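You operate a simulated robot arm through the tools that you are given. There is no shell and no other tool. Be economical: measure what you need, move in short steps, check, and stop when the job is done.

The job below is to be done with a simulated robot arm. You get a single attempt, and the scene is never put back.

## Task
Click-test the JAW knob and put it in the tray that the display calls for.
Fine: latch it on the peg, sweep there and back; GOOD goes to PASS, else to REDO.

It is judged by the outcome, as a careful person would: the job done as asked, and still so three seconds after it is handed in. It fails if anything else is knocked over, pushed out of place, dropped, spilled or broken.

## Robot
A 7-joint arm with a two-finger parallel gripper, fixed in place. Base frame: the origin is at the foot of the arm, x ahead of it, y to its left, z up; the work surface is at about z = 0. Lengths are in mm, angles in degrees, forces in N, time in s.
With the tool pointing down near the work surface it reaches from about 220 to 580 mm from the base axis. Its first joint turns from -66.0 to 66.0 degrees. Payload 2.5 kg.
The tool frame sits at the grasp point between the pads (the TCP): z along the fingers, y along the line on which they close. The tips reach 23 mm beyond it. The gripper opens to 94 mm. The fingers are 38 mm wide and 10 mm thick; the gripper's body (54 by 96 mm) begins 39 mm behind the TCP.
Orientation is that of the tool frame in the base frame, as a unit quaternion [x, y, z, w]. With the fingers straight down and closing along the base's y, the tool's x points along the base's -x, its y along +y and its z along -z.

## Interface
- The arm moves only by the tool step_arm. Its argument "targets" is one flat list of numbers, 6 for each row, row after row: the shift along the tool's x, y, z in units of 25 mm (1.0 is 25 mm), then the turn, a rotation vector about the tool's x, y, z in units of 4 degrees (1.0 is 4 degrees). In form: [x, y, z, wx, wy, wz, x, y, z, wx, wy, wz, ...]. A call has 1 to 8 rows; each row shifts and turns the commanded pose from where the row before left it, along the tool's axes as they then stand. "jaw" is the closure in counts, from 0 (fully open) to 255 (shut), set as the call begins (left out, the last holds). A call with a number of a shift or a turn outside -1 to 1 is refused whole. Each row takes 0.2 s and may step no farther than 50 mm and 8.6 degrees from the row before; otherwise, or with a gripper value out of range, the whole call is refused. A pose out of reach is approached as far as the arm can. The call stops where the force on the tool passes 60 N (or 10 N more than at its start, if that is more) or the arm is blocked; 0.2 s more then pass. The fingers move at their own pace (about 108 mm/s each) and stop on an object; they squeeze with about 24 N. The grip force told is the motor's: it shows also when the fingers shut on nothing. Time passes only in rows, and 0.2 s behind the last, so rows that do not move let the fingers close. The reply holds the time, the measured pose of the TCP, the force on the tool along the base axes, the opening and the grip force, in the units named above and with some noise, and new pictures: "views" is both (left out), scene, wrist or none.
- Cameras (640 x 400 px; columns grow to the right, rows downward): "scene" is fixed at [117.2, -409.3, 538.6]; the picture's right is [0.83, -0.55, 0.00], its down [-0.35, -0.53, -0.77] and it looks along [0.43, 0.64, -0.64] (base axes); focal length 214 px, centre (320, 200). "wrist" rides on the gripper at [-39, 0, -44] in the tool frame; the picture's right is [0.00, -1.00, 0.00], its down [0.97, 0.00, -0.24] and it looks along [0.24, 0.00, 0.97] (tool axes); focal length 218 px, centre (320, 200).
- pixel_to_xyz(camera, pixels): there is no depth. For up to 12 entries [column, row, z] of the newest picture of that camera ("zoom" is the newest enlarged one), the place [x, y] in the base frame at which the ray of that pixel passes the height z, good to about 2 mm. The clock stands still meanwhile.
- close_up(camera, box): a new picture of the part [left, top, right, bottom] of that camera's present view, enlarged. The clock stands still meanwhile.
- sign_off(): hands the job in; it is judged then, once.

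Keep the steps short. Do not move on a guess: measure, check each grasp and each placing, and mend mistakes. In all there are 80 turns and 120 pictures (those below and enlarged ones count). Leave the gripper open and the arm clear of the work at the hand-in unless told otherwise, and finish with a single line.

The tools are called after "Request:" as name(argument=value, ...) on one line, values as JSON. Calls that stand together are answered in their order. step_arm: Moves the arm, as the interface text tells. Its arguments: {"type":"object","properties":{"targets":{"type":"array","items":{"type":"number"}},"jaw":{"type":"number"},"views":{"type":"string","enum":["both","scene","wrist","none"]}},"required":["targets"]} The other tools are called the same way: pixel_to_xyz (camera, pixels) gives the place at which the rays of pixels pass given heights; close_up (camera, box) takes an enlarged picture of a part of a camera's view; sign_off () hands the job in.

At the start:

```text
time_s: 0.0
tool_pos: [327.4, 205.9, 406.2]
tcp_rot: [0.0, 1.0, 0.0, 0.0]
wrist_force: [0.2, -0.2, 0.8]
opening: 94.2
grasp_force: 0.0
```

scene: 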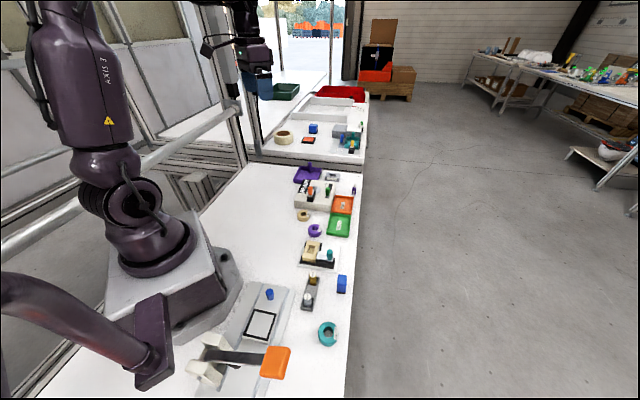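
wrist: 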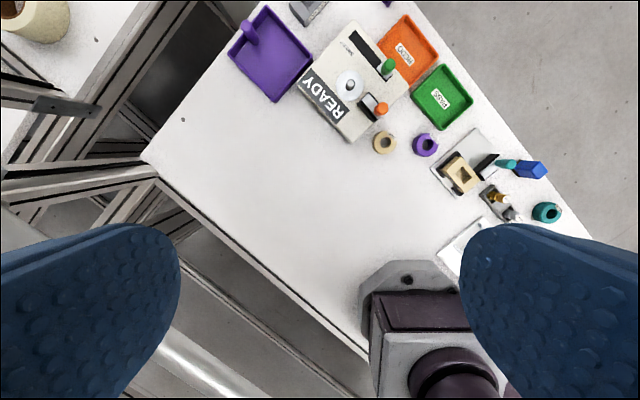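

I see a tester with a READY display near wrist (345,85), and orange and green trays. I'll zoom in to read the labels and find the JAW knob.

Request:
close_up(camera="wrist", box=[290, 0, 480, 160])

Request:
close_up(camera="wrist", box=[360, 110, 580, 250])

Request:
close_up(camera="scene", box=[270, 150, 370, 250])

```text
2.50 times, centred on (385, 80) of wrist
```

zoom: 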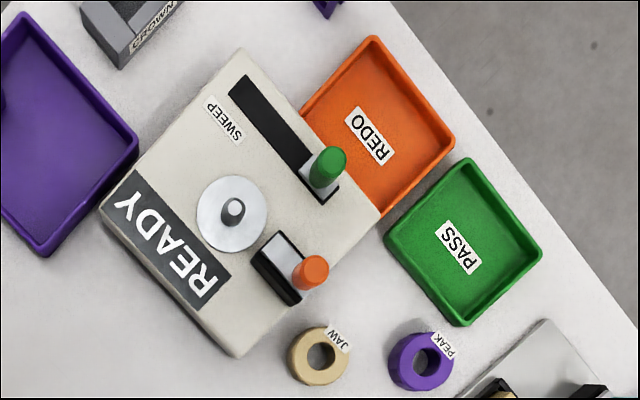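

```text
2.86 times, centred on (470, 180) of wrist
```

zoom: 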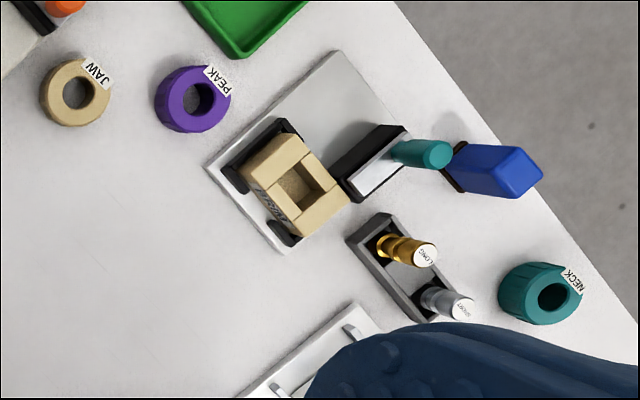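

```text
4.00 times, centred on (320, 200) of scene
```

zoom: 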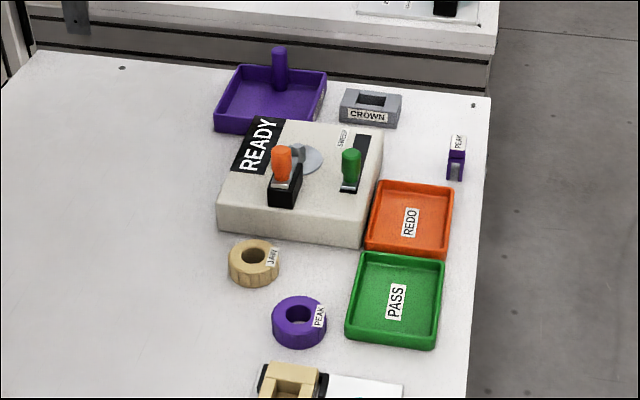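

The tan ring at wrist (384,142) is labelled JAW. The peg is at the disc, wrist (350,84). The orange lever looks like the latch, and the green one is the sweep. I'll triangulate these from both cameras.

Request:
pixel_to_xyz(camera="wrist", pixels=[[384.5, 142, 0], [384.5, 142, 25], [349.8, 84, 40], [349.8, 84, 70], [388, 67, 40], [388, 67, 80], [382, 108, 40], [382, 108, 80], [447, 98, 0], [408, 55, 0], [385, 142, 50]])

Request:
pixel_to_xyz(camera="scene", pixels=[[303.3, 214, 0], [303.3, 214, 25], [315, 187.5, 40], [315, 187.5, 70], [327.7, 188, 40], [327.7, 188, 80], [310.5, 188, 40], [310.5, 188, 80], [339, 225, 0], [342.5, 205, 0]])

Request:
close_up(camera="scene", box=[290, 170, 350, 210])

```text
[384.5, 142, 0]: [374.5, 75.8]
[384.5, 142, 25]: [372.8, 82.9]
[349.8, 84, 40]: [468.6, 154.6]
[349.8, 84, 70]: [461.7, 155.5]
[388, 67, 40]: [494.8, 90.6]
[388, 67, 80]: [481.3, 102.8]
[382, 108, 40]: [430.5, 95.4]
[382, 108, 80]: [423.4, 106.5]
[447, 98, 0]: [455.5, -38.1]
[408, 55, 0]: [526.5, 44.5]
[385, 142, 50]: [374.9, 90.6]
```

```text
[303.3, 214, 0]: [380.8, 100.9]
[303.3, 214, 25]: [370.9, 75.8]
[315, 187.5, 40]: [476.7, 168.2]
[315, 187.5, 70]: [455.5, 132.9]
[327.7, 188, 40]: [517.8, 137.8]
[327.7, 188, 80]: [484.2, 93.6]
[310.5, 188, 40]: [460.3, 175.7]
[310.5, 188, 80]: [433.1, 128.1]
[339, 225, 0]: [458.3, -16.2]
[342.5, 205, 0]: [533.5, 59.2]
```

```text
10.00 times, centred on (320, 190) of scene
```

zoom: 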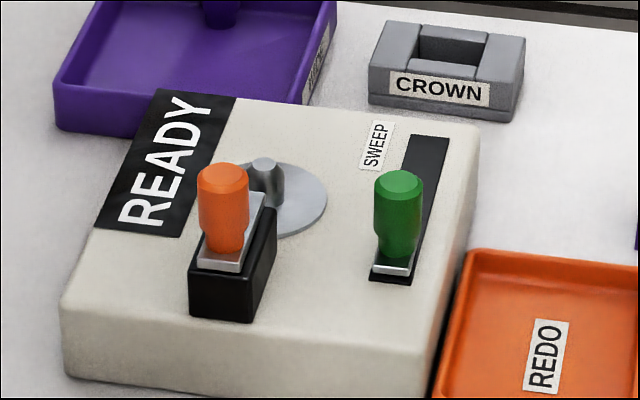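

Ring at about (372,81), peg at about (465,153), green handle at about (483,101) and orange handle at about (422,109). I'll move to about (400,100,250) for a closer look.

Request:
step_arm(targets=[-0.417, -0.606, 0.891, 0, 0, 0, -0.417, -0.606, 0.891, 0, 0, 0, -0.417, -0.606, 0.891, 0, 0, 0, -0.417, -0.606, 0.891, 0, 0, 0, -0.417, -0.606, 0.891, 0, 0, 0, -0.417, -0.606, 0.891, 0, 0, 0, -0.417, -0.606, 0.891, 0, 0, 0], views="wrist")

```text
time_s: 1.6
tool_pos: [400.4, 99.5, 250.0]
tcp_rot: [0.0, 1.0, 0.0, 0.0]
wrist_force: [-1.0, 0.4, 0.1]
opening: 93.9
grasp_force: 0.1
```

wrist: 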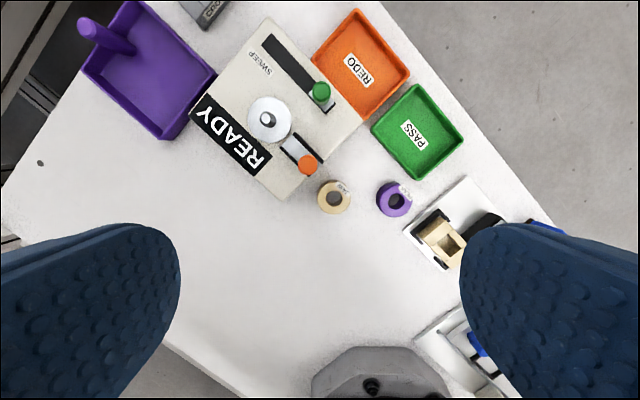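

Request:
close_up(camera="wrist", box=[220, 20, 380, 220])

Request:
pixel_to_xyz(camera="wrist", pixels=[[334, 198, 0], [334, 197, 25], [268, 119, 40], [268, 119, 60], [320, 91, 75], [320, 91, 90], [308, 164, 75], [308, 164, 95], [268, 119, 50], [260, 28, 40], [418, 132, 5], [360, 67, 5]])

```text
2.00 times, centred on (300, 120) of wrist
```

zoom: 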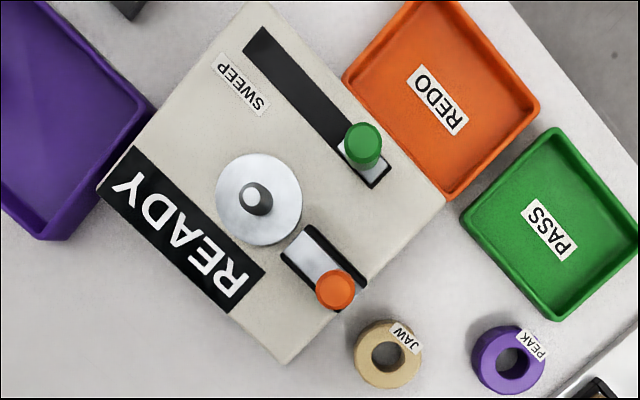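

```text
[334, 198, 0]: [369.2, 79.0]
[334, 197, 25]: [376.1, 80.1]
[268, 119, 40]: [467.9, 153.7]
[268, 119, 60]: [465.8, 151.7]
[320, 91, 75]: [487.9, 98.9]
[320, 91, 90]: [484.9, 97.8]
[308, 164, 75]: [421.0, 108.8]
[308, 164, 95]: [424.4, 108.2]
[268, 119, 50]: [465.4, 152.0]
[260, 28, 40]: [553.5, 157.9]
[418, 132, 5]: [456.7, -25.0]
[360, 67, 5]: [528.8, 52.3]
```

The latch slides in a channel beside the disc, and its handle is at the outer end. Next I'll check the peg and ring shapes and the tester's angle.

Request:
close_up(camera="wrist", box=[240, 85, 360, 220])

Request:
pixel_to_xyz(camera="wrist", pixels=[[265, 37, 40], [329, 111, 40], [275, 32, 40], [334, 104, 40], [249, 119, 40], [290, 119, 40], [269, 97, 40], [269, 142, 40], [318, 197, 25], [351, 197, 25], [394, 199, 25], [282, 202, 0]])

```text
2.96 times, centred on (300, 152) of wrist
```

zoom: 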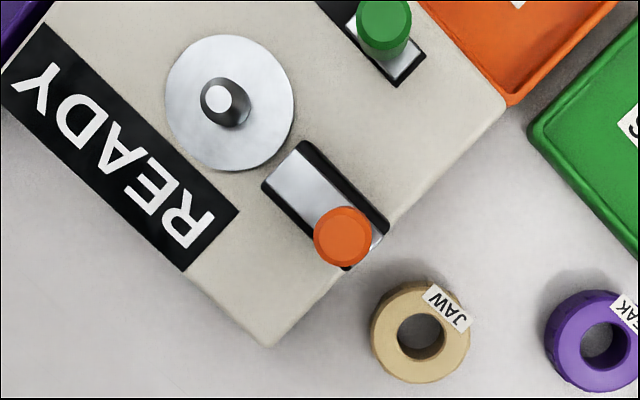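

```text
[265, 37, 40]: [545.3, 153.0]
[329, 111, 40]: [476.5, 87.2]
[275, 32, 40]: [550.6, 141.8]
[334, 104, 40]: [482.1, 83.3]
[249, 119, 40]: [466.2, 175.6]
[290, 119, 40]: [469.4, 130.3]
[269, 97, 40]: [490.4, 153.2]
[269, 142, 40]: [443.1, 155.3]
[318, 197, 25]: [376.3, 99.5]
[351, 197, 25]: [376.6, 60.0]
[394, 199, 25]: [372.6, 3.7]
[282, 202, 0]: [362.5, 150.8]
```

Request:
pixel_to_xyz(camera="wrist", pixels=[[269.5, 119.3, 35], [269.5, 119.3, 45], [269.5, 119.3, 55], [265.7, 118.2, 65], [265.7, 118.2, 75], [265.7, 118.2, 85], [334.2, 196.7, 20], [334.2, 196.7, 30], [308, 164, 105]])

Request:
pixel_to_xyz(camera="scene", pixels=[[316.2, 190, 35], [316.2, 190, 45], [316.2, 190, 55], [314.5, 186.3, 65], [314.5, 186.3, 75], [314.5, 186.3, 85], [303.5, 213.5, 20], [303.5, 213.5, 30], [310.3, 187, 85], [310.3, 187, 95], [310.3, 187, 105], [328, 188, 80]])

```text
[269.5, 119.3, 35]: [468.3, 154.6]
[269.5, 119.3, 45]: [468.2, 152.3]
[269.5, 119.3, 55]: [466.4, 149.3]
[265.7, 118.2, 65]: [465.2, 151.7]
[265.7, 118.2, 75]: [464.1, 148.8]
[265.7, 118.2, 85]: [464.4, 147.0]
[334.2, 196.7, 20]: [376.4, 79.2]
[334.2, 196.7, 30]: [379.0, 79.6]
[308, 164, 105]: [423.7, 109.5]
```

```text
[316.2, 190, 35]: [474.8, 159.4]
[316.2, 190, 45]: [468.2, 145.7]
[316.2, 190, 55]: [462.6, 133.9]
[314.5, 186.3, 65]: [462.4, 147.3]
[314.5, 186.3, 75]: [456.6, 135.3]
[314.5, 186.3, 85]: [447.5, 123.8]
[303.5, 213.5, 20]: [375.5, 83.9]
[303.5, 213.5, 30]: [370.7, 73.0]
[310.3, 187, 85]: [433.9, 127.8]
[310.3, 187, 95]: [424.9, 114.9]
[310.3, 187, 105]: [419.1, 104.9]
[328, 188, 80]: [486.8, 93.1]
```

Disc top is at about z 41, peg (467,152.5) reaching z 63, ring (376.5,79.5) with its top at 23. I'll move above the ring, part-close the jaw to about 66 mm, and turn -8° so the camera housing stays away from the orange handle.

Request:
step_arm(targets=[0.16, -0.133, 0.85, 0, 0, 0, 0.16, -0.133, 0.85, 0, 0, 0, 0.16, -0.133, 0.85, 0, 0, 0, 0.16, -0.133, 0.85, 0, 0, 0, 0.16, -0.133, 0.85, 0, 0, 0, 0.156, -0.135, 0.85, 0, 0, 0, 0, 0, 0, 0, 0, 1, 0, 0, 0, 0, 0, 1], jaw=76)

```text
time_s: 3.4
tool_pos: [376.2, 79.7, 123.5]
tcp_rot: [0.072, 0.997, 0.0, 0.0]
wrist_force: [-0.1, 0.0, 0.0]
opening: 66.0
grasp_force: 0.1
```

scene: 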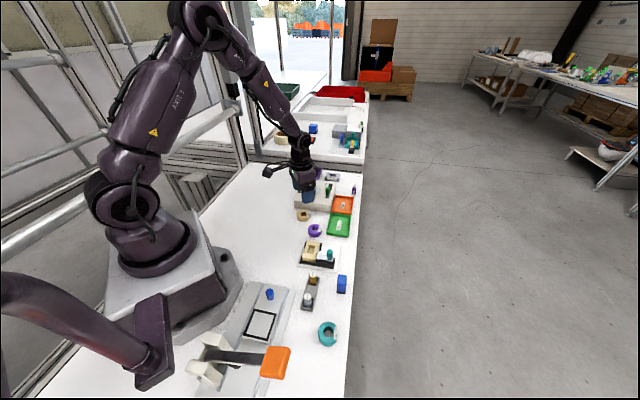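
wrist: 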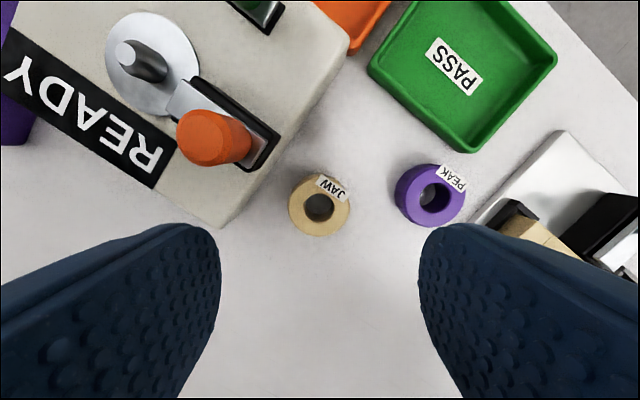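

Request:
pixel_to_xyz(camera="wrist", pixels=[[319.5, 206, 23], [319.5, 207, 0], [319, 203, 23], [289, 206, 12], [351, 206, 12], [436, 190, 23], [132, 58, 63], [152, 64, 41], [205, 140, 98]])

Request:
close_up(camera="scene", box=[250, 120, 370, 240])

```text
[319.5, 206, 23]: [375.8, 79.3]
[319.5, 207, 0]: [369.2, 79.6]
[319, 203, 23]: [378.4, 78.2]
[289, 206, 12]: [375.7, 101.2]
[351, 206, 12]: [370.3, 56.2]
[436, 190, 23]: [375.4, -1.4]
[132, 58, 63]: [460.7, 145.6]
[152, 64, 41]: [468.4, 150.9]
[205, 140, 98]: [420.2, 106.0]
```

```text
3.33 times, centred on (310, 180) of scene
```

zoom: 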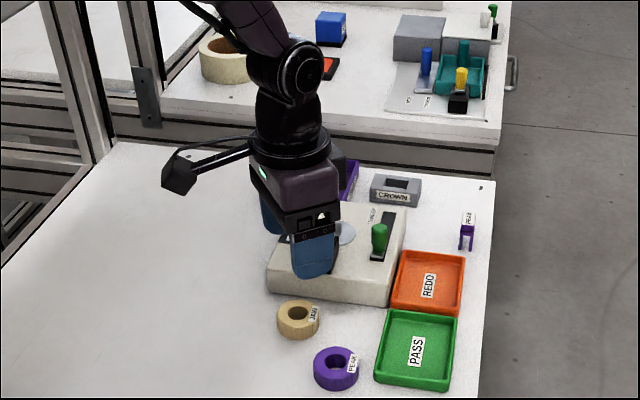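

The ring is centred at about (376,79), which is under the TCP. I'll descend to z of about 27 and then close in a separate call.

Request:
step_arm(targets=[0, 0, 0.965, 0, 0, 0, 0, 0, 0.965, 0, 0, 0, 0, 0, 0.965, 0, 0, 0, 0, 0, 0.965, 0, 0, 0])

```text
time_s: 4.2
tool_pos: [375.8, 82.6, 61.6]
tcp_rot: [0.067, 0.998, 0.0, -0.001]
wrist_force: [-8.0, -5.1, 16.8]
opening: 63.1
grasp_force: 0.0
stopped in row 4: the force on the tool passed its limit (the readings are from after the stop); the commanded pose is now the measured one
```

scene: 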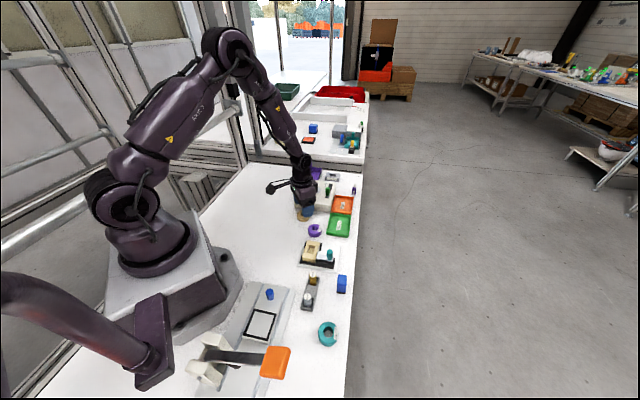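
wrist: 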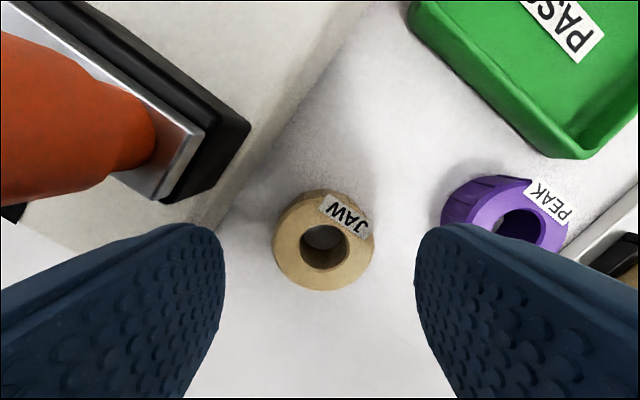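

The force stop came from the +y finger's corner touching the tester's front edge, which runs at 45°. I'll raise straight up and check that nothing shifted.

Request:
step_arm(targets=[0, 0, -0.85, 0, 0, 0, 0, 0, -0.85, 0, 0, 0, 0, 0, -0.85, 0, 0, 0, 0, 0, 0, 0, 0, 0])

Request:
close_up(camera="scene", box=[270, 150, 370, 250])

```text
time_s: 5.2
tool_pos: [376.3, 83.7, 123.9]
tcp_rot: [0.067, 0.998, 0.002, -0.001]
wrist_force: [0.3, -0.2, 0.0]
opening: 66.0
grasp_force: 0.0
```

scene: 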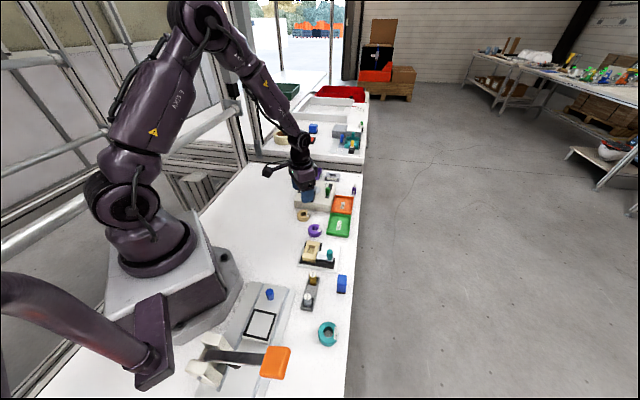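
wrist: 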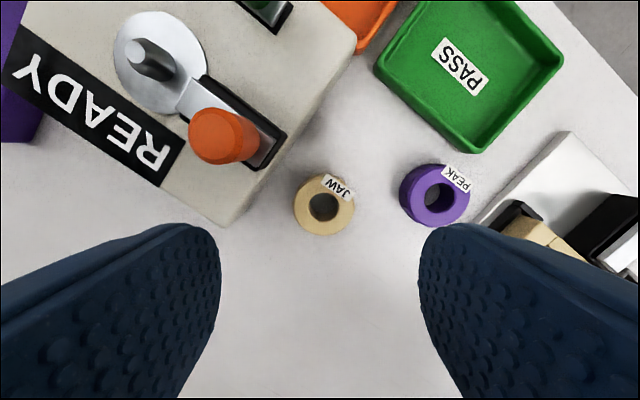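

```text
4.00 times, centred on (320, 200) of scene
```

zoom: 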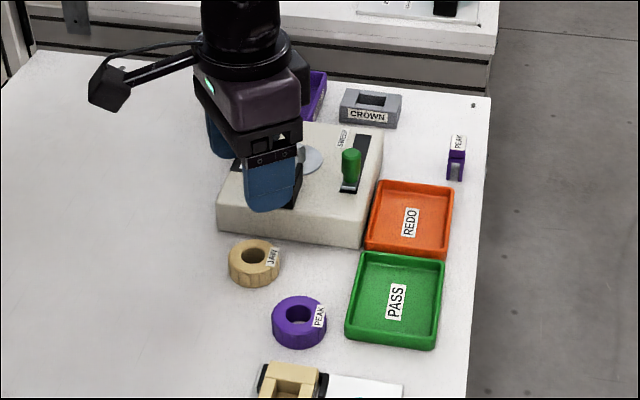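

Nothing moved. The jaw should close parallel to the tester's edge with the camera side facing away from the orange handle. I'll rotate the tool by about -128° at this height, in four calls.

Request:
step_arm(targets=[0, 0, 0, 0, 0, 1, 0, 0, 0, 0, 0, 1, 0, 0, 0, 0, 0, 1, 0, 0, 0, 0, 0, 1, 0, 0, 0, 0, 0, 1, 0, 0, 0, 0, 0, 1, 0, 0, 0, 0, 0, 1, 0, 0, 0, 0, 0, 1], views="none")

Request:
step_arm(targets=[0, 0, 0, 0, 0, 1, 0, 0, 0, 0, 0, 1, 0, 0, 0, 0, 0, 1, 0, 0, 0, 0, 0, 1, 0, 0, 0, 0, 0, 1, 0, 0, 0, 0, 0, 1, 0, 0, 0, 0, 0, 1, 0, 0, 0, 0, 0, 1], views="scene")

```text
time_s: 7.0
tool_pos: [377.2, 83.6, 124.1]
tcp_rot: [0.341, 0.94, 0.001, -0.002]
wrist_force: [-0.3, 0.5, 0.1]
opening: 65.8
grasp_force: 0.0
```

```text
time_s: 8.8
tool_pos: [374.4, 83.5, 124.4]
tcp_rot: [0.586, 0.81, 0.002, -0.002]
wrist_force: [-0.8, 0.1, 0.5]
opening: 66.2
grasp_force: 0.1
```

scene: 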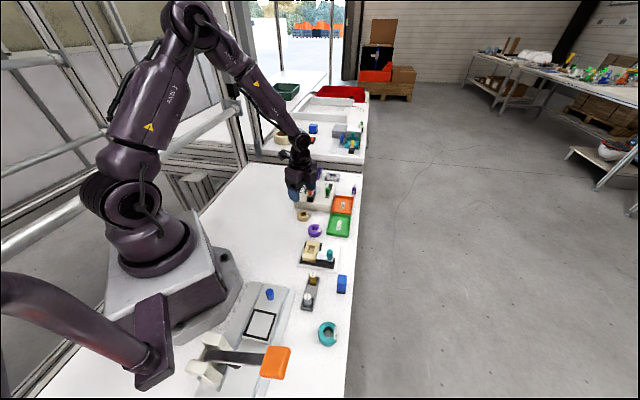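

Request:
step_arm(targets=[0, 0, 0, 0, 0, 1, 0, 0, 0, 0, 0, 1, 0, 0, 0, 0, 0, 1, 0, 0, 0, 0, 0, 1, 0, 0, 0, 0, 0, 1, 0, 0, 0, 0, 0, 1, 0, 0, 0, 0, 0, 1, 0, 0, 0, 0, 0, 1], views="none")

Request:
step_arm(targets=[0, 0, 0, 0, 0, 1, 0, 0, 0, 0, 0, 1, 0, 0, 0, 0, 0, 1, 0, 0, 0, 0, 0, 1, 0, 0, 0, 0, 0, 1, 0, 0, 0, 0, 0, 1, 0, 0, 0, 0, 0, 1, 0, 0, 0, 0, 0, 1])

```text
time_s: 10.6
tool_pos: [376.9, 84.4, 124.3]
tcp_rot: [0.787, 0.618, 0.001, -0.002]
wrist_force: [0.7, -0.6, -0.3]
opening: 65.9
grasp_force: 0.2
```

```text
time_s: 12.4
tool_pos: [376.2, 83.2, 123.5]
tcp_rot: [0.926, 0.376, 0.0, -0.001]
wrist_force: [-0.8, 0.1, 0.4]
opening: 66.0
grasp_force: 0.0
```

scene: 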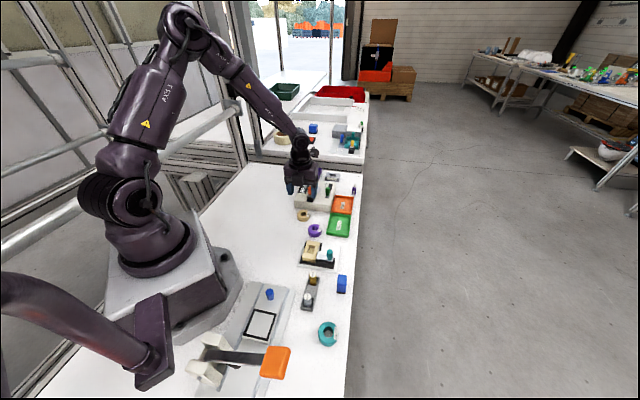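
wrist: 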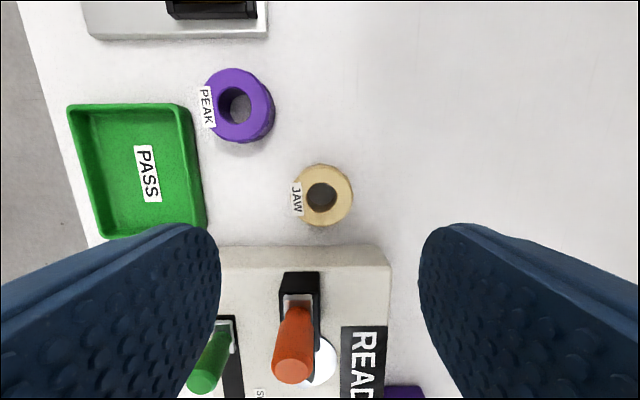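

Now aligned: the tester edge is horizontal in the wrist view. I'll measure the ring at (323,195) and the tester edge at row 245.

Request:
pixel_to_xyz(camera="wrist", pixels=[[322, 195, 23], [322, 197, 12], [298, 195, 12], [353, 195, 12], [300, 246, 0], [300, 267, 38], [240, 105, 23], [320, 197, 0]])

```text
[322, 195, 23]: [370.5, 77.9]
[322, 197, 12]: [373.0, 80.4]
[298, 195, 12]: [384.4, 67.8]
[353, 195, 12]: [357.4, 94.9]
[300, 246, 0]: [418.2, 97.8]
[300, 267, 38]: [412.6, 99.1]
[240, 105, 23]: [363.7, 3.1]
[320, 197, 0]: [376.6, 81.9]
```

Request:
step_arm(targets=[-0.15, 0.06, 0.5, 0, 0, 0, 0, 0, 0.9, 0, 0, 0, 0, 0, 0.9, 0, 0, 0, 0, 0, 0.8, 0, 0, 0, 0, 0, 0.72, 0, 0, 0])

```text
time_s: 13.6
tool_pos: [375.0, 79.2, 26.9]
tcp_rot: [0.926, 0.378, 0.0, -0.002]
wrist_force: [-0.1, -1.2, 0.1]
opening: 65.9
grasp_force: 0.0
```

scene: 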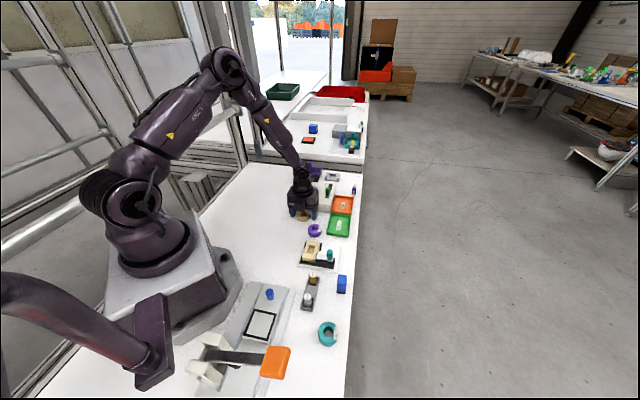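
wrist: 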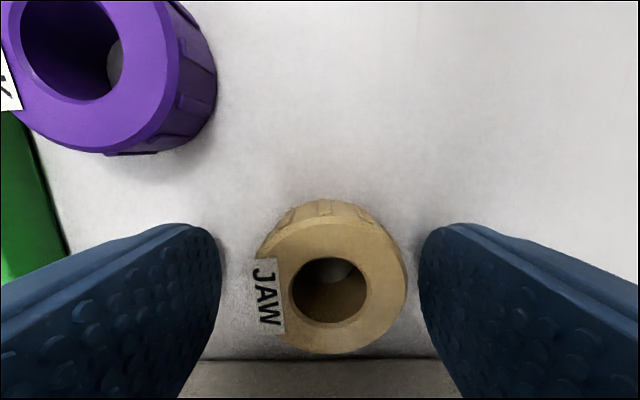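

The ring sits between the fingers, slightly right of centre. I'll check its centre along the finger width before closing.

Request:
pixel_to_xyz(camera="wrist", pixels=[[329, 285, 23], [335, 284, 23], [329, 294, 10]])

```text
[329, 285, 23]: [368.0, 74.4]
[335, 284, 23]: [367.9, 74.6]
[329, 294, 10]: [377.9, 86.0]
```

Request:
pixel_to_xyz(camera="wrist", pixels=[[329, 287, 16], [329, 287, 20], [329, 287, 23], [329, 287, 26], [320, 360, 0]])

Request:
close_up(camera="scene", box=[275, 180, 335, 230])

```text
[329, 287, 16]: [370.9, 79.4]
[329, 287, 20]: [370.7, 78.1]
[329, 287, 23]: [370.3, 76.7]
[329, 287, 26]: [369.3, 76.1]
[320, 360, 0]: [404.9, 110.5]
```

```text
8.00 times, centred on (305, 205) of scene
```

zoom: 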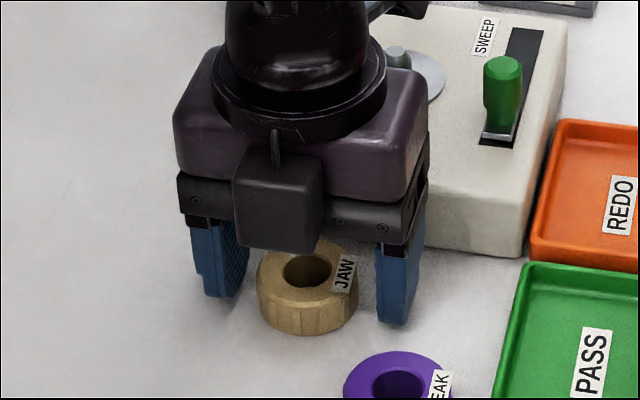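

The ring centre is about 3.5 mm toward tool -x. I'll shift by that and then close.

Request:
step_arm(targets=[-0.14, 0, 0, 0, 0, 0, 0, 0, 0, 0, 0, 0], views="none")

Request:
step_arm(targets=[0, 0, 0, 0, 0, 0, 0, 0, 0, 0, 0, 0, 0, 0, 0, 0, 0, 0], jaw=255, views="wrist")

```text
time_s: 14.2
tool_pos: [372.4, 77.2, 29.2]
tcp_rot: [0.926, 0.377, 0.001, -0.001]
wrist_force: [-0.6, 0.4, -0.5]
opening: 66.1
grasp_force: 0.0
```

```text
time_s: 15.0
tool_pos: [372.7, 78.2, 28.0]
tcp_rot: [0.926, 0.378, 0.0, -0.001]
wrist_force: [0.5, -0.6, 0.2]
opening: 42.1
grasp_force: 24.1
```

wrist: 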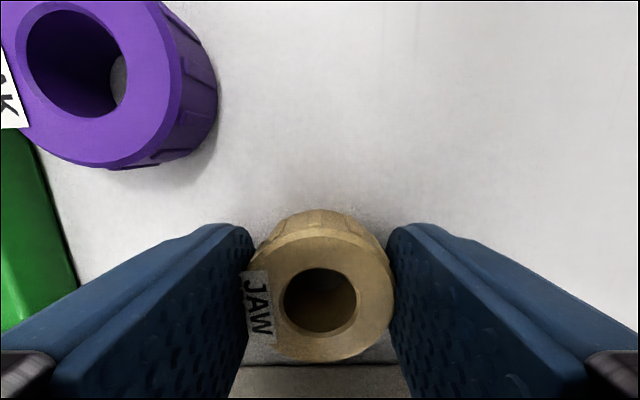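

Gripped at 42.1 mm with the ring centred in the pads. I'll lift, then turn the tool back by 180° so the camera housing sits on the free side of the peg, away from the latch lever, when placing.

Request:
step_arm(targets=[0, 0, -0.8, 0, 0, 0, 0, 0, -1, 0, 0, 0, 0, 0, -1, 0, 0, 0, 0, 0, -1, 0, 0, 0, 0, 0, -1, 0, 0, 0], views="wrist")

Request:
step_arm(targets=[0, 0, 0, 0, 0, -1, 0, 0, 0, 0, 0, -1, 0, 0, 0, 0, 0, -1, 0, 0, 0, 0, 0, -1, 0, 0, 0, 0, 0, -1, 0, 0, 0, 0, 0, -1, 0, 0, 0, 0, 0, -1, 0, 0, 0, 0, 0, -1], views="none")

Request:
step_arm(targets=[0, 0, 0, 0, 0, -1, 0, 0, 0, 0, 0, -1, 0, 0, 0, 0, 0, -1, 0, 0, 0, 0, 0, -1, 0, 0, 0, 0, 0, -1, 0, 0, 0, 0, 0, -1, 0, 0, 0, 0, 0, -1, 0, 0, 0, 0, 0, -1], views="none")

Request:
step_arm(targets=[0, 0, 0, 0, 0, -1, 0, 0, 0, 0, 0, -1, 0, 0, 0, 0, 0, -1, 0, 0, 0, 0, 0, -1, 0, 0, 0, 0, 0, -1, 0, 0, 0, 0, 0, -1, 0, 0, 0, 0, 0, -1, 0, 0, 0, 0, 0, -1], views="none")

Request:
step_arm(targets=[0, 0, 0, 0, 0, -1, 0, 0, 0, 0, 0, -1, 0, 0, 0, 0, 0, -1, 0, 0, 0, 0, 0, -1, 0, 0, 0, 0, 0, -1, 0, 0, 0, 0, 0, -1, 0, 0, 0, 0, 0, -1, 0, 0, 0, 0, 0, -1], views="none")

Request:
step_arm(targets=[0, 0, 0, 0, 0, -1, 0, 0, 0, 0, 0, -1, 0, 0, 0, 0, 0, -1, 0, 0, 0, 0, 0, -1, 0, 0, 0, 0, 0, -1, 0, 0, 0, 0, 0, -1, 0, 0, 0, 0, 0, -1, 0, 0, 0, 0, 0, -1], views="none")

Request:
step_arm(targets=[0, 0, 0, 0, 0, -1, 0, 0, 0, 0, 0, -1, 0, 0, 0, 0, 0, -1, 0, 0, 0, 0, 0, -1, 0, 0, 0, 0, 0, -1])

```text
time_s: 16.2
tool_pos: [372.6, 76.6, 148.1]
tcp_rot: [0.926, 0.378, 0.0, -0.002]
wrist_force: [-0.2, 0.4, -1.1]
opening: 41.9
grasp_force: 24.0
```

wrist: 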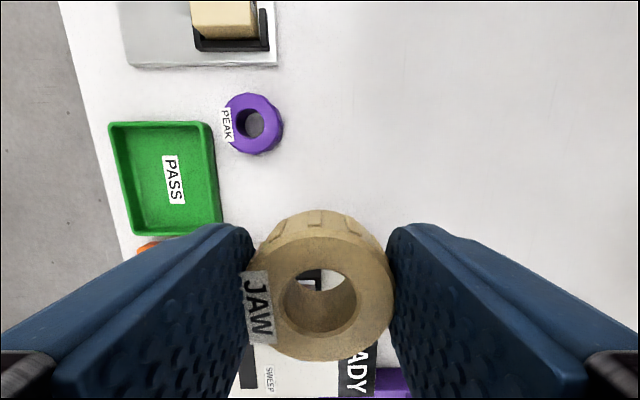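

```text
time_s: 18.0
tool_pos: [371.5, 76.0, 148.2]
tcp_rot: [0.786, 0.618, 0.0, -0.003]
wrist_force: [0.5, 0.3, 0.2]
opening: 42.0
grasp_force: 23.8
```

```text
time_s: 19.8
tool_pos: [372.4, 76.1, 148.4]
tcp_rot: [0.585, 0.811, 0.002, -0.001]
wrist_force: [0.0, -0.2, 0.3]
opening: 41.7
grasp_force: 24.0
```

```text
time_s: 21.6
tool_pos: [372.6, 75.9, 147.8]
tcp_rot: [0.339, 0.941, 0.002, 0.0]
wrist_force: [0.5, 0.2, -0.5]
opening: 41.6
grasp_force: 23.9
```

```text
time_s: 23.4
tool_pos: [371.9, 76.2, 148.7]
tcp_rot: [0.066, 0.998, 0.002, 0.0]
wrist_force: [-0.2, -0.1, -0.3]
opening: 41.6
grasp_force: 24.2
```

```text
time_s: 25.2
tool_pos: [372.0, 75.7, 148.5]
tcp_rot: [-0.211, 0.977, 0.002, 0.0]
wrist_force: [-0.6, -0.6, 0.0]
opening: 41.8
grasp_force: 24.0
```

```text
time_s: 26.4
tool_pos: [373.6, 77.1, 147.3]
tcp_rot: [-0.378, 0.926, 0.003, 0.0]
wrist_force: [-0.5, 0.4, -0.4]
opening: 41.8
grasp_force: 24.2
```

scene: 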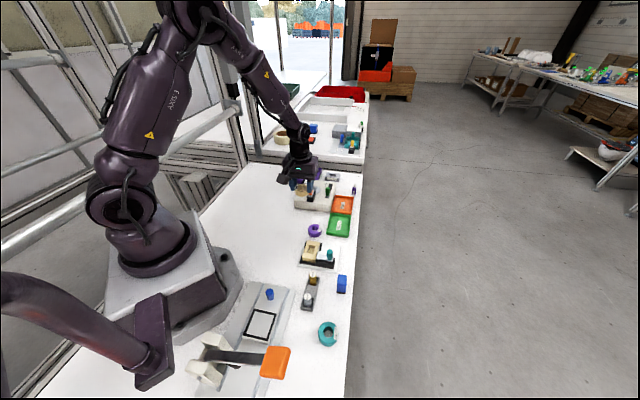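
wrist: 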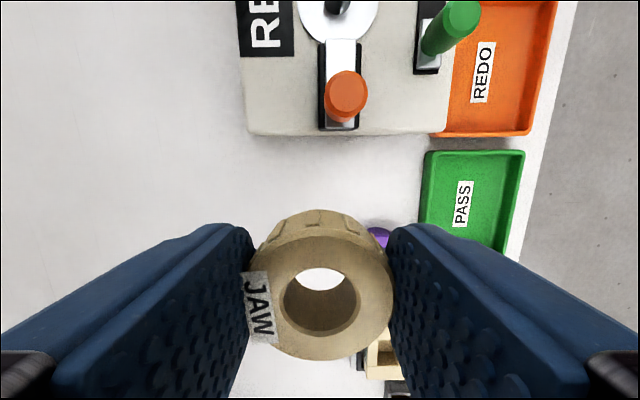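

Request:
step_arm(targets=[-0.966, -0.095, 0, 0, 0, 0, -0.966, -0.095, 0, 0, 0, 0, -0.966, -0.095, 0, 0, 0, 0, -0.966, -0.095, 0, 0, 0, 0, -0.966, -0.095, 0, 0, 0, 0, 0, 0, 0, 0, 0, 0])

Request:
close_up(camera="wrist", box=[240, 200, 400, 400])

Request:
close_up(camera="scene", box=[285, 145, 345, 215])

```text
time_s: 27.8
tool_pos: [468.0, 152.1, 148.1]
tcp_rot: [-0.377, 0.926, 0.002, 0.001]
wrist_force: [0.1, 0.9, 0.2]
opening: 42.1
grasp_force: 23.7
```

scene: 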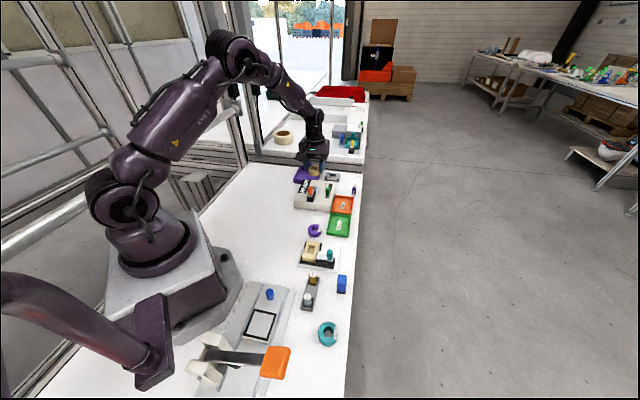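
wrist: 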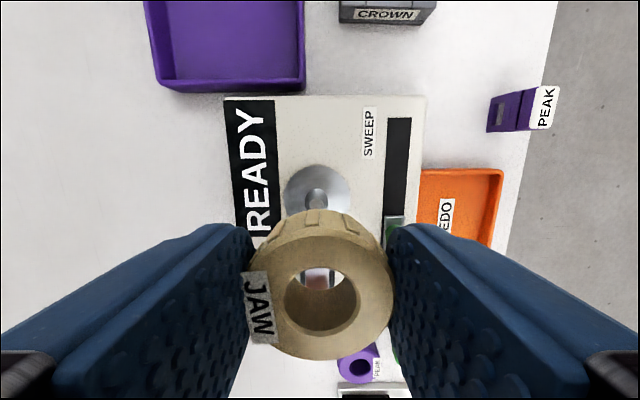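

```text
2.00 times, centred on (320, 300) of wrist
```

zoom: 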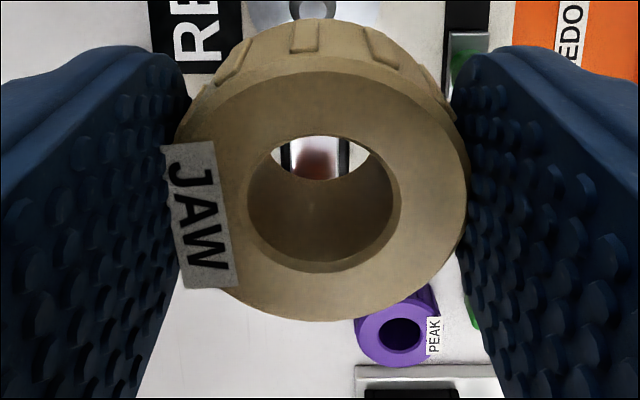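

```text
5.71 times, centred on (315, 180) of scene
```

zoom: 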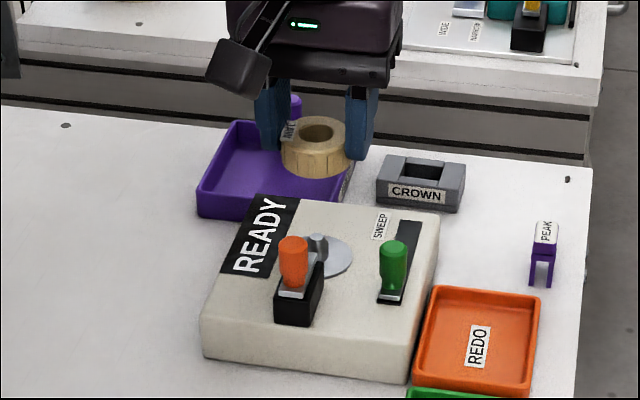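

The peg is visible at wrist (317,193). I'll compute its offset from the TCP.

Request:
pixel_to_xyz(camera="wrist", pixels=[[316, 194, 63], [316, 194, 55], [317, 191, 41], [316, 191, 63], [285, 191, 41], [350, 191, 41], [317, 165, 41]])

Request:
close_up(camera="wrist", box=[260, 140, 380, 220])

```text
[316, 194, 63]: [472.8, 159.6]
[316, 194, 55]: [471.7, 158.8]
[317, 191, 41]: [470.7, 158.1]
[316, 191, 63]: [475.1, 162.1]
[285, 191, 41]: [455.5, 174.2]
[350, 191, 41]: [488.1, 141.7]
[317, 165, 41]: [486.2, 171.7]
```

```text
5.00 times, centred on (320, 180) of wrist
```

zoom: 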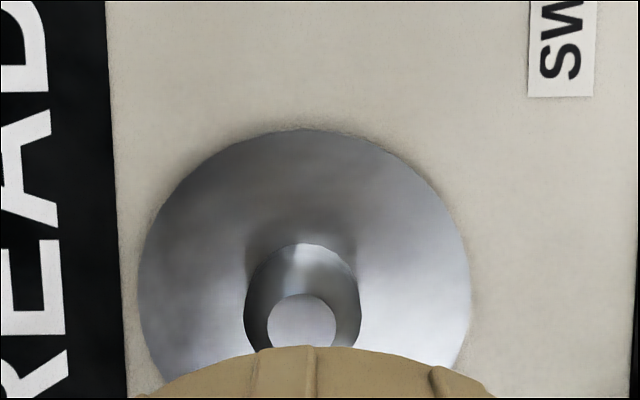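

Request:
pixel_to_xyz(camera="wrist", pixels=[[316.4, 204.4, 63], [316.4, 204.4, 68], [316.8, 198.8, 41], [316.8, 198.8, 43], [316.4, 204.4, 63], [316.8, 198.8, 41], [316.4, 204.4, 63]])

```text
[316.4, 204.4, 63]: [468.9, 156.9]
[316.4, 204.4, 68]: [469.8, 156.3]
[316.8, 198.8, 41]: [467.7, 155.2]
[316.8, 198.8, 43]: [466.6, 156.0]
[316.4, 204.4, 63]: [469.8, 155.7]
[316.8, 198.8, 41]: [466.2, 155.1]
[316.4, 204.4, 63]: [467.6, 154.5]
```

The peg is about 3 mm toward tool -x and 2 mm toward +y. It is conical and the bore is about 20 mm. I'll correct and descend to about z 78 (ring bottom about 50, over the peg tip), then look.

Request:
step_arm(targets=[-0.12, 0.08, 0.6, 0, 0, 0, 0, 0, 0.8, 0, 0, 0, 0, 0, 0.8, 0, 0, 0, 0, 0, 0.6, 0, 0, 0])

Request:
close_up(camera="scene", box=[285, 155, 345, 215])

```text
time_s: 28.8
tool_pos: [467.2, 155.9, 78.4]
tcp_rot: [-0.377, 0.926, 0.001, 0.002]
wrist_force: [0.6, -0.1, -0.8]
opening: 41.8
grasp_force: 23.9
```

scene: 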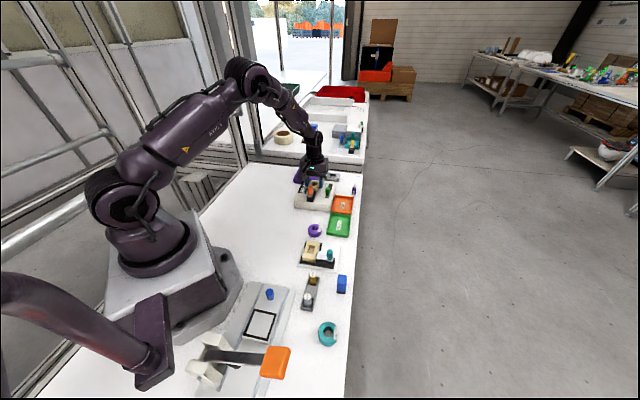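
wrist: 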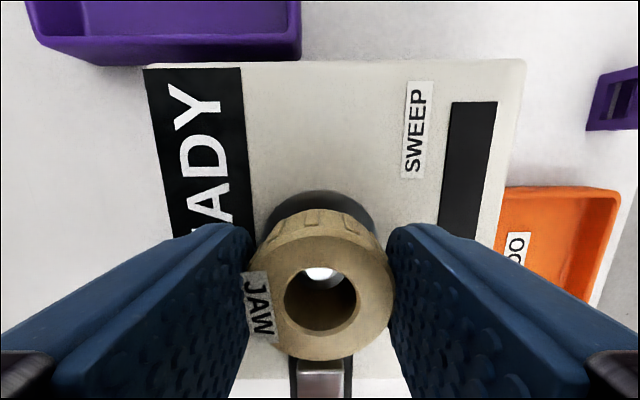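

```text
6.67 times, centred on (315, 185) of scene
```

zoom: 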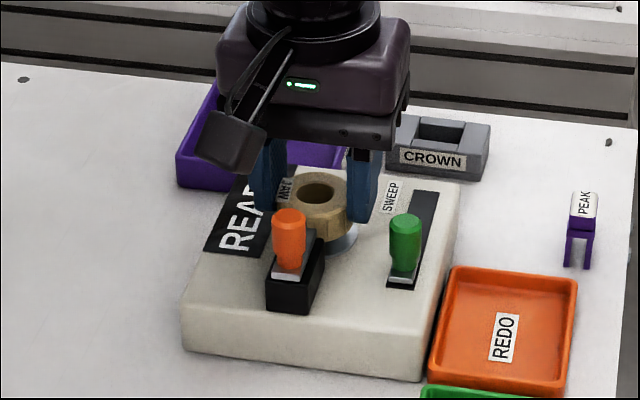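

Request:
close_up(camera="wrist", box=[260, 180, 380, 400])

```text
1.82 times, centred on (320, 290) of wrist
```

zoom: 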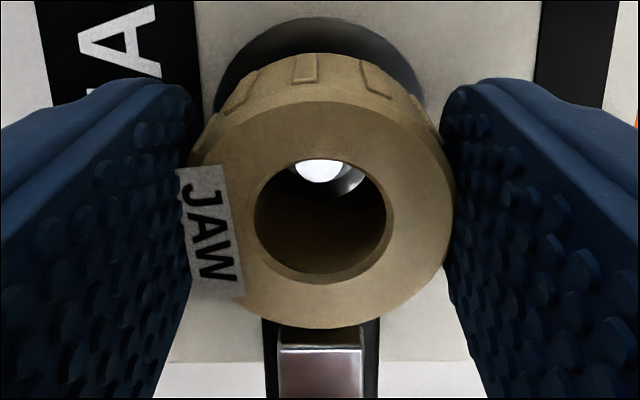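

The peg tip shows inside the bore, about 2 mm toward tool -x. I'll nudge and lower gently until the ring seats.

Request:
step_arm(targets=[-0.08, 0, 0, 0, 0, 0, 0, 0, 0.12, 0, 0, 0, 0, 0, 0.12, 0, 0, 0, 0, 0, 0.08, 0, 0, 0, 0, 0, 0, 0, 0, 0])

Request:
close_up(camera="wrist", box=[260, 180, 380, 400])

```text
time_s: 30.0
tool_pos: [469.5, 157.6, 71.5]
tcp_rot: [-0.377, 0.926, 0.002, 0.0]
wrist_force: [-1.3, 0.1, -1.2]
opening: 41.7
grasp_force: 24.6
```

scene: 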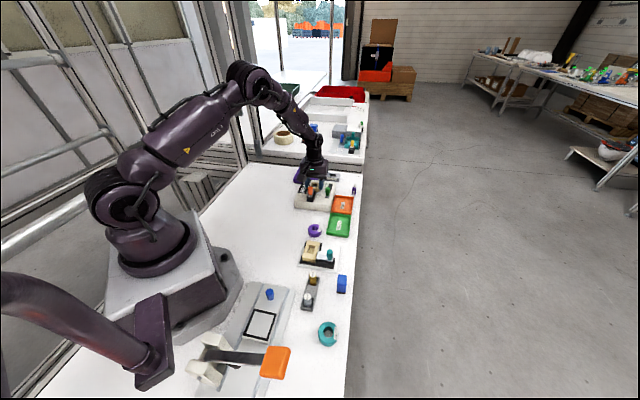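
wrist: 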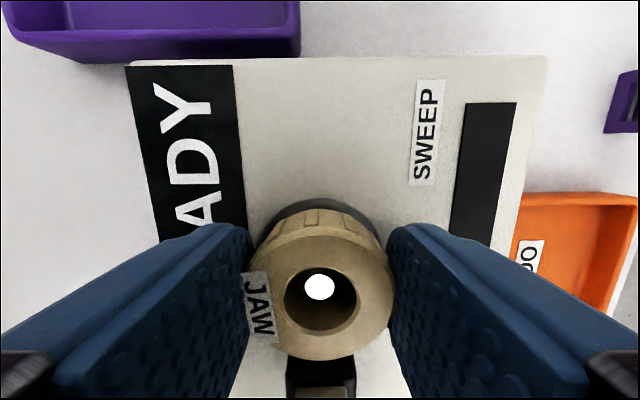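

```text
1.82 times, centred on (320, 290) of wrist
```

zoom: 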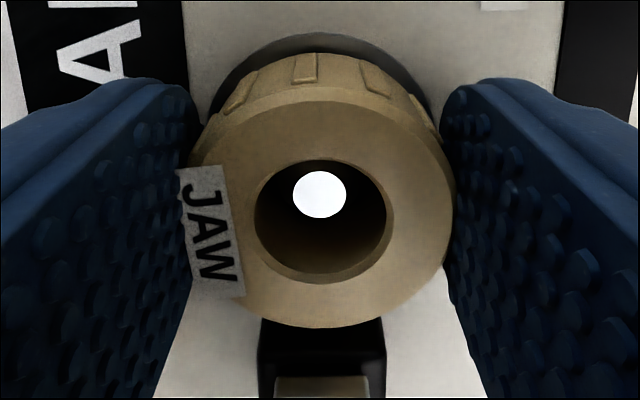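

The peg tip is now well centred in the bore. I'll lower the last few mm until contact.

Request:
step_arm(targets=[0, 0, 0.08, 0, 0, 0, 0, 0, 0.08, 0, 0, 0, 0, 0, 0, 0, 0, 0], views="wrist")

Request:
close_up(camera="scene", box=[295, 165, 340, 205])

```text
time_s: 30.8
tool_pos: [468.6, 158.4, 68.8]
tcp_rot: [-0.377, 0.926, 0.001, 0.002]
wrist_force: [-5.9, -1.5, 20.9]
opening: 41.9
grasp_force: 24.3
```

wrist: 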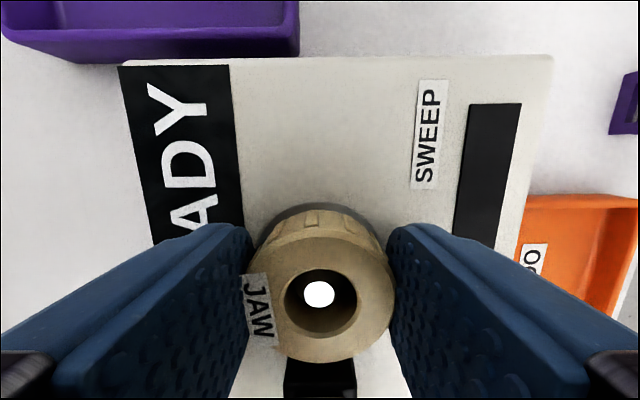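

```text
10.00 times, centred on (318, 185) of scene
```

zoom: 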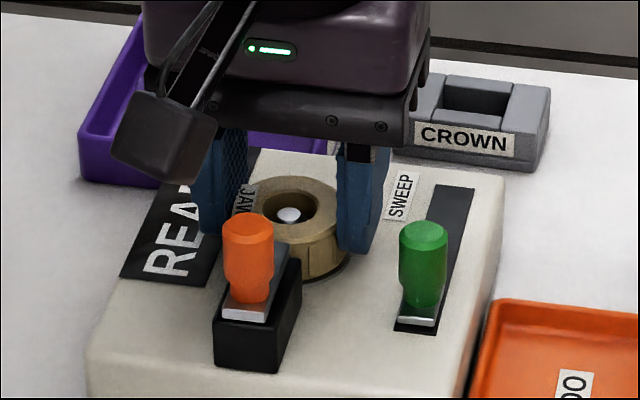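

Contact at z 68.8, which matches the ring resting on the disc. A small side force pushes toward tool +x, so I'll relax 1.5 mm that way and open to about 58 mm.

Request:
step_arm(targets=[0.06, 0, 0, 0, 0, 0, 0, 0, 0, 0, 0, 0], views="none")

Request:
step_arm(targets=[0, 0, 0, 0, 0, 0, 0, 0, 0, 0, 0, 0], jaw=98)

Request:
close_up(camera="wrist", box=[260, 180, 380, 400])

```text
time_s: 31.4
tool_pos: [469.2, 157.5, 67.5]
tcp_rot: [-0.378, 0.926, 0.001, 0.002]
wrist_force: [3.8, 4.3, 17.0]
opening: 41.8
grasp_force: 24.1
```

```text
time_s: 32.0
tool_pos: [468.3, 156.0, 65.7]
tcp_rot: [-0.378, 0.926, 0.002, -0.001]
wrist_force: [-0.3, 0.7, 0.4]
opening: 57.7
grasp_force: 0.1
```

scene: 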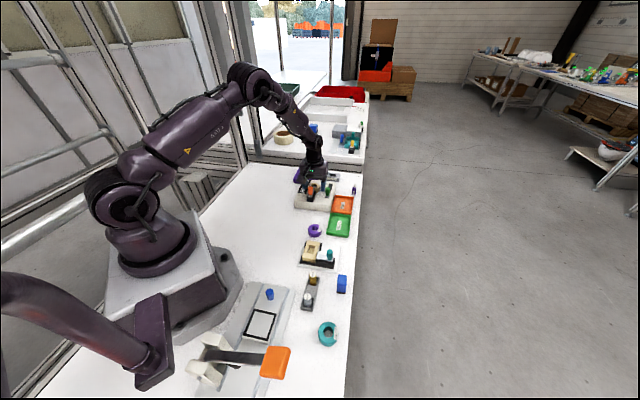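
wrist: 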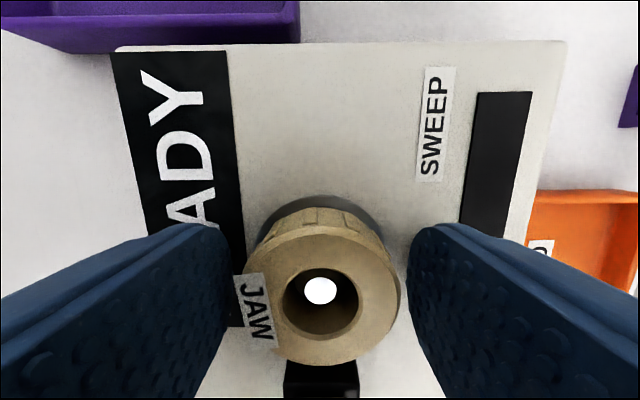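

```text
1.82 times, centred on (320, 290) of wrist
```

zoom: 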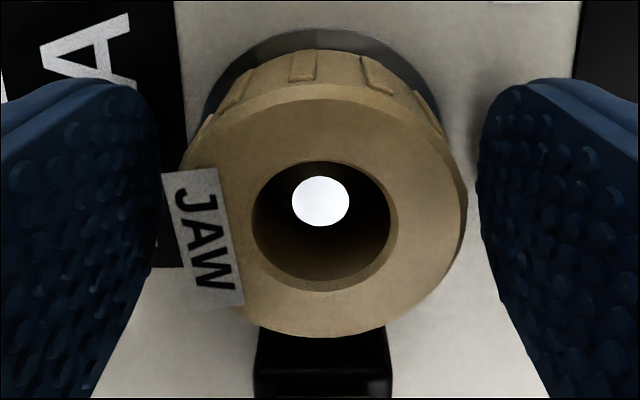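

The ring is released on the peg. I'll lift straight up and inspect.

Request:
step_arm(targets=[0, 0, -0.6, 0, 0, 0, 0, 0, -0.9, 0, 0, 0, 0, 0, -0.9, 0, 0, 0, 0, 0, -0.9, 0, 0, 0, 1, 0, -0.3, 0, 0, 0, 1, 0, 0, 0, 0, 0, 0.4, 0, 0, 0, 0, 0])

Request:
close_up(camera="wrist", box=[230, 60, 410, 220])

Request:
close_up(camera="scene", box=[290, 165, 345, 210])

```text
time_s: 33.6
tool_pos: [423.8, 114.3, 156.9]
tcp_rot: [-0.377, 0.926, 0.002, 0.001]
wrist_force: [0.1, 0.5, -0.3]
opening: 57.8
grasp_force: 0.1
```

scene: 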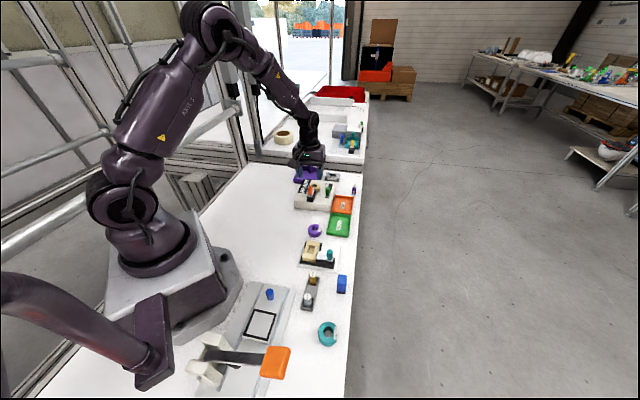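
wrist: 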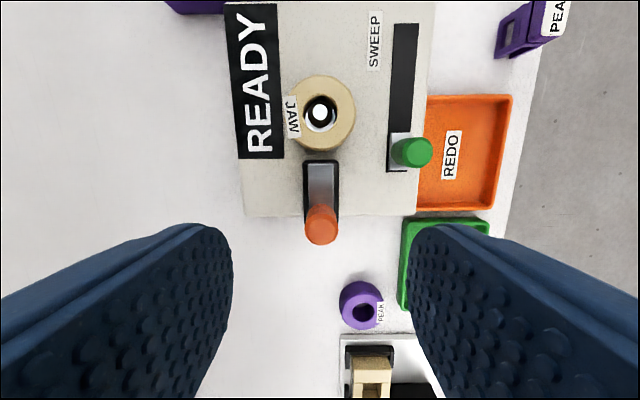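

```text
2.50 times, centred on (320, 140) of wrist
```

zoom: 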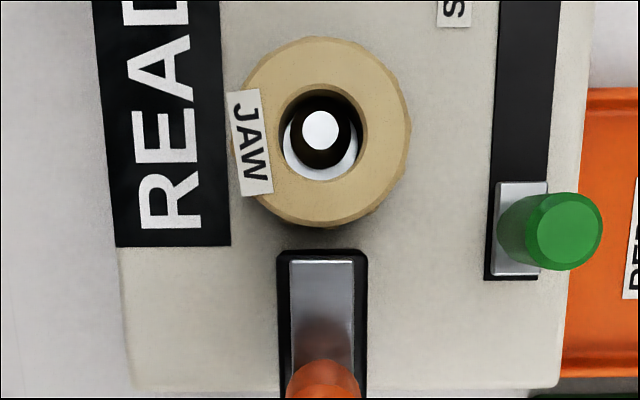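

```text
8.89 times, centred on (318, 188) of scene
```

zoom: 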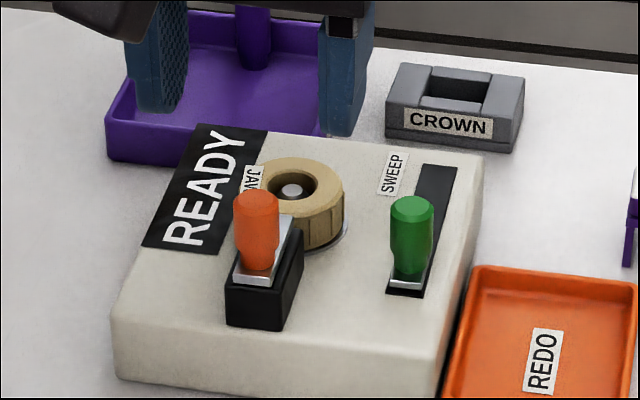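

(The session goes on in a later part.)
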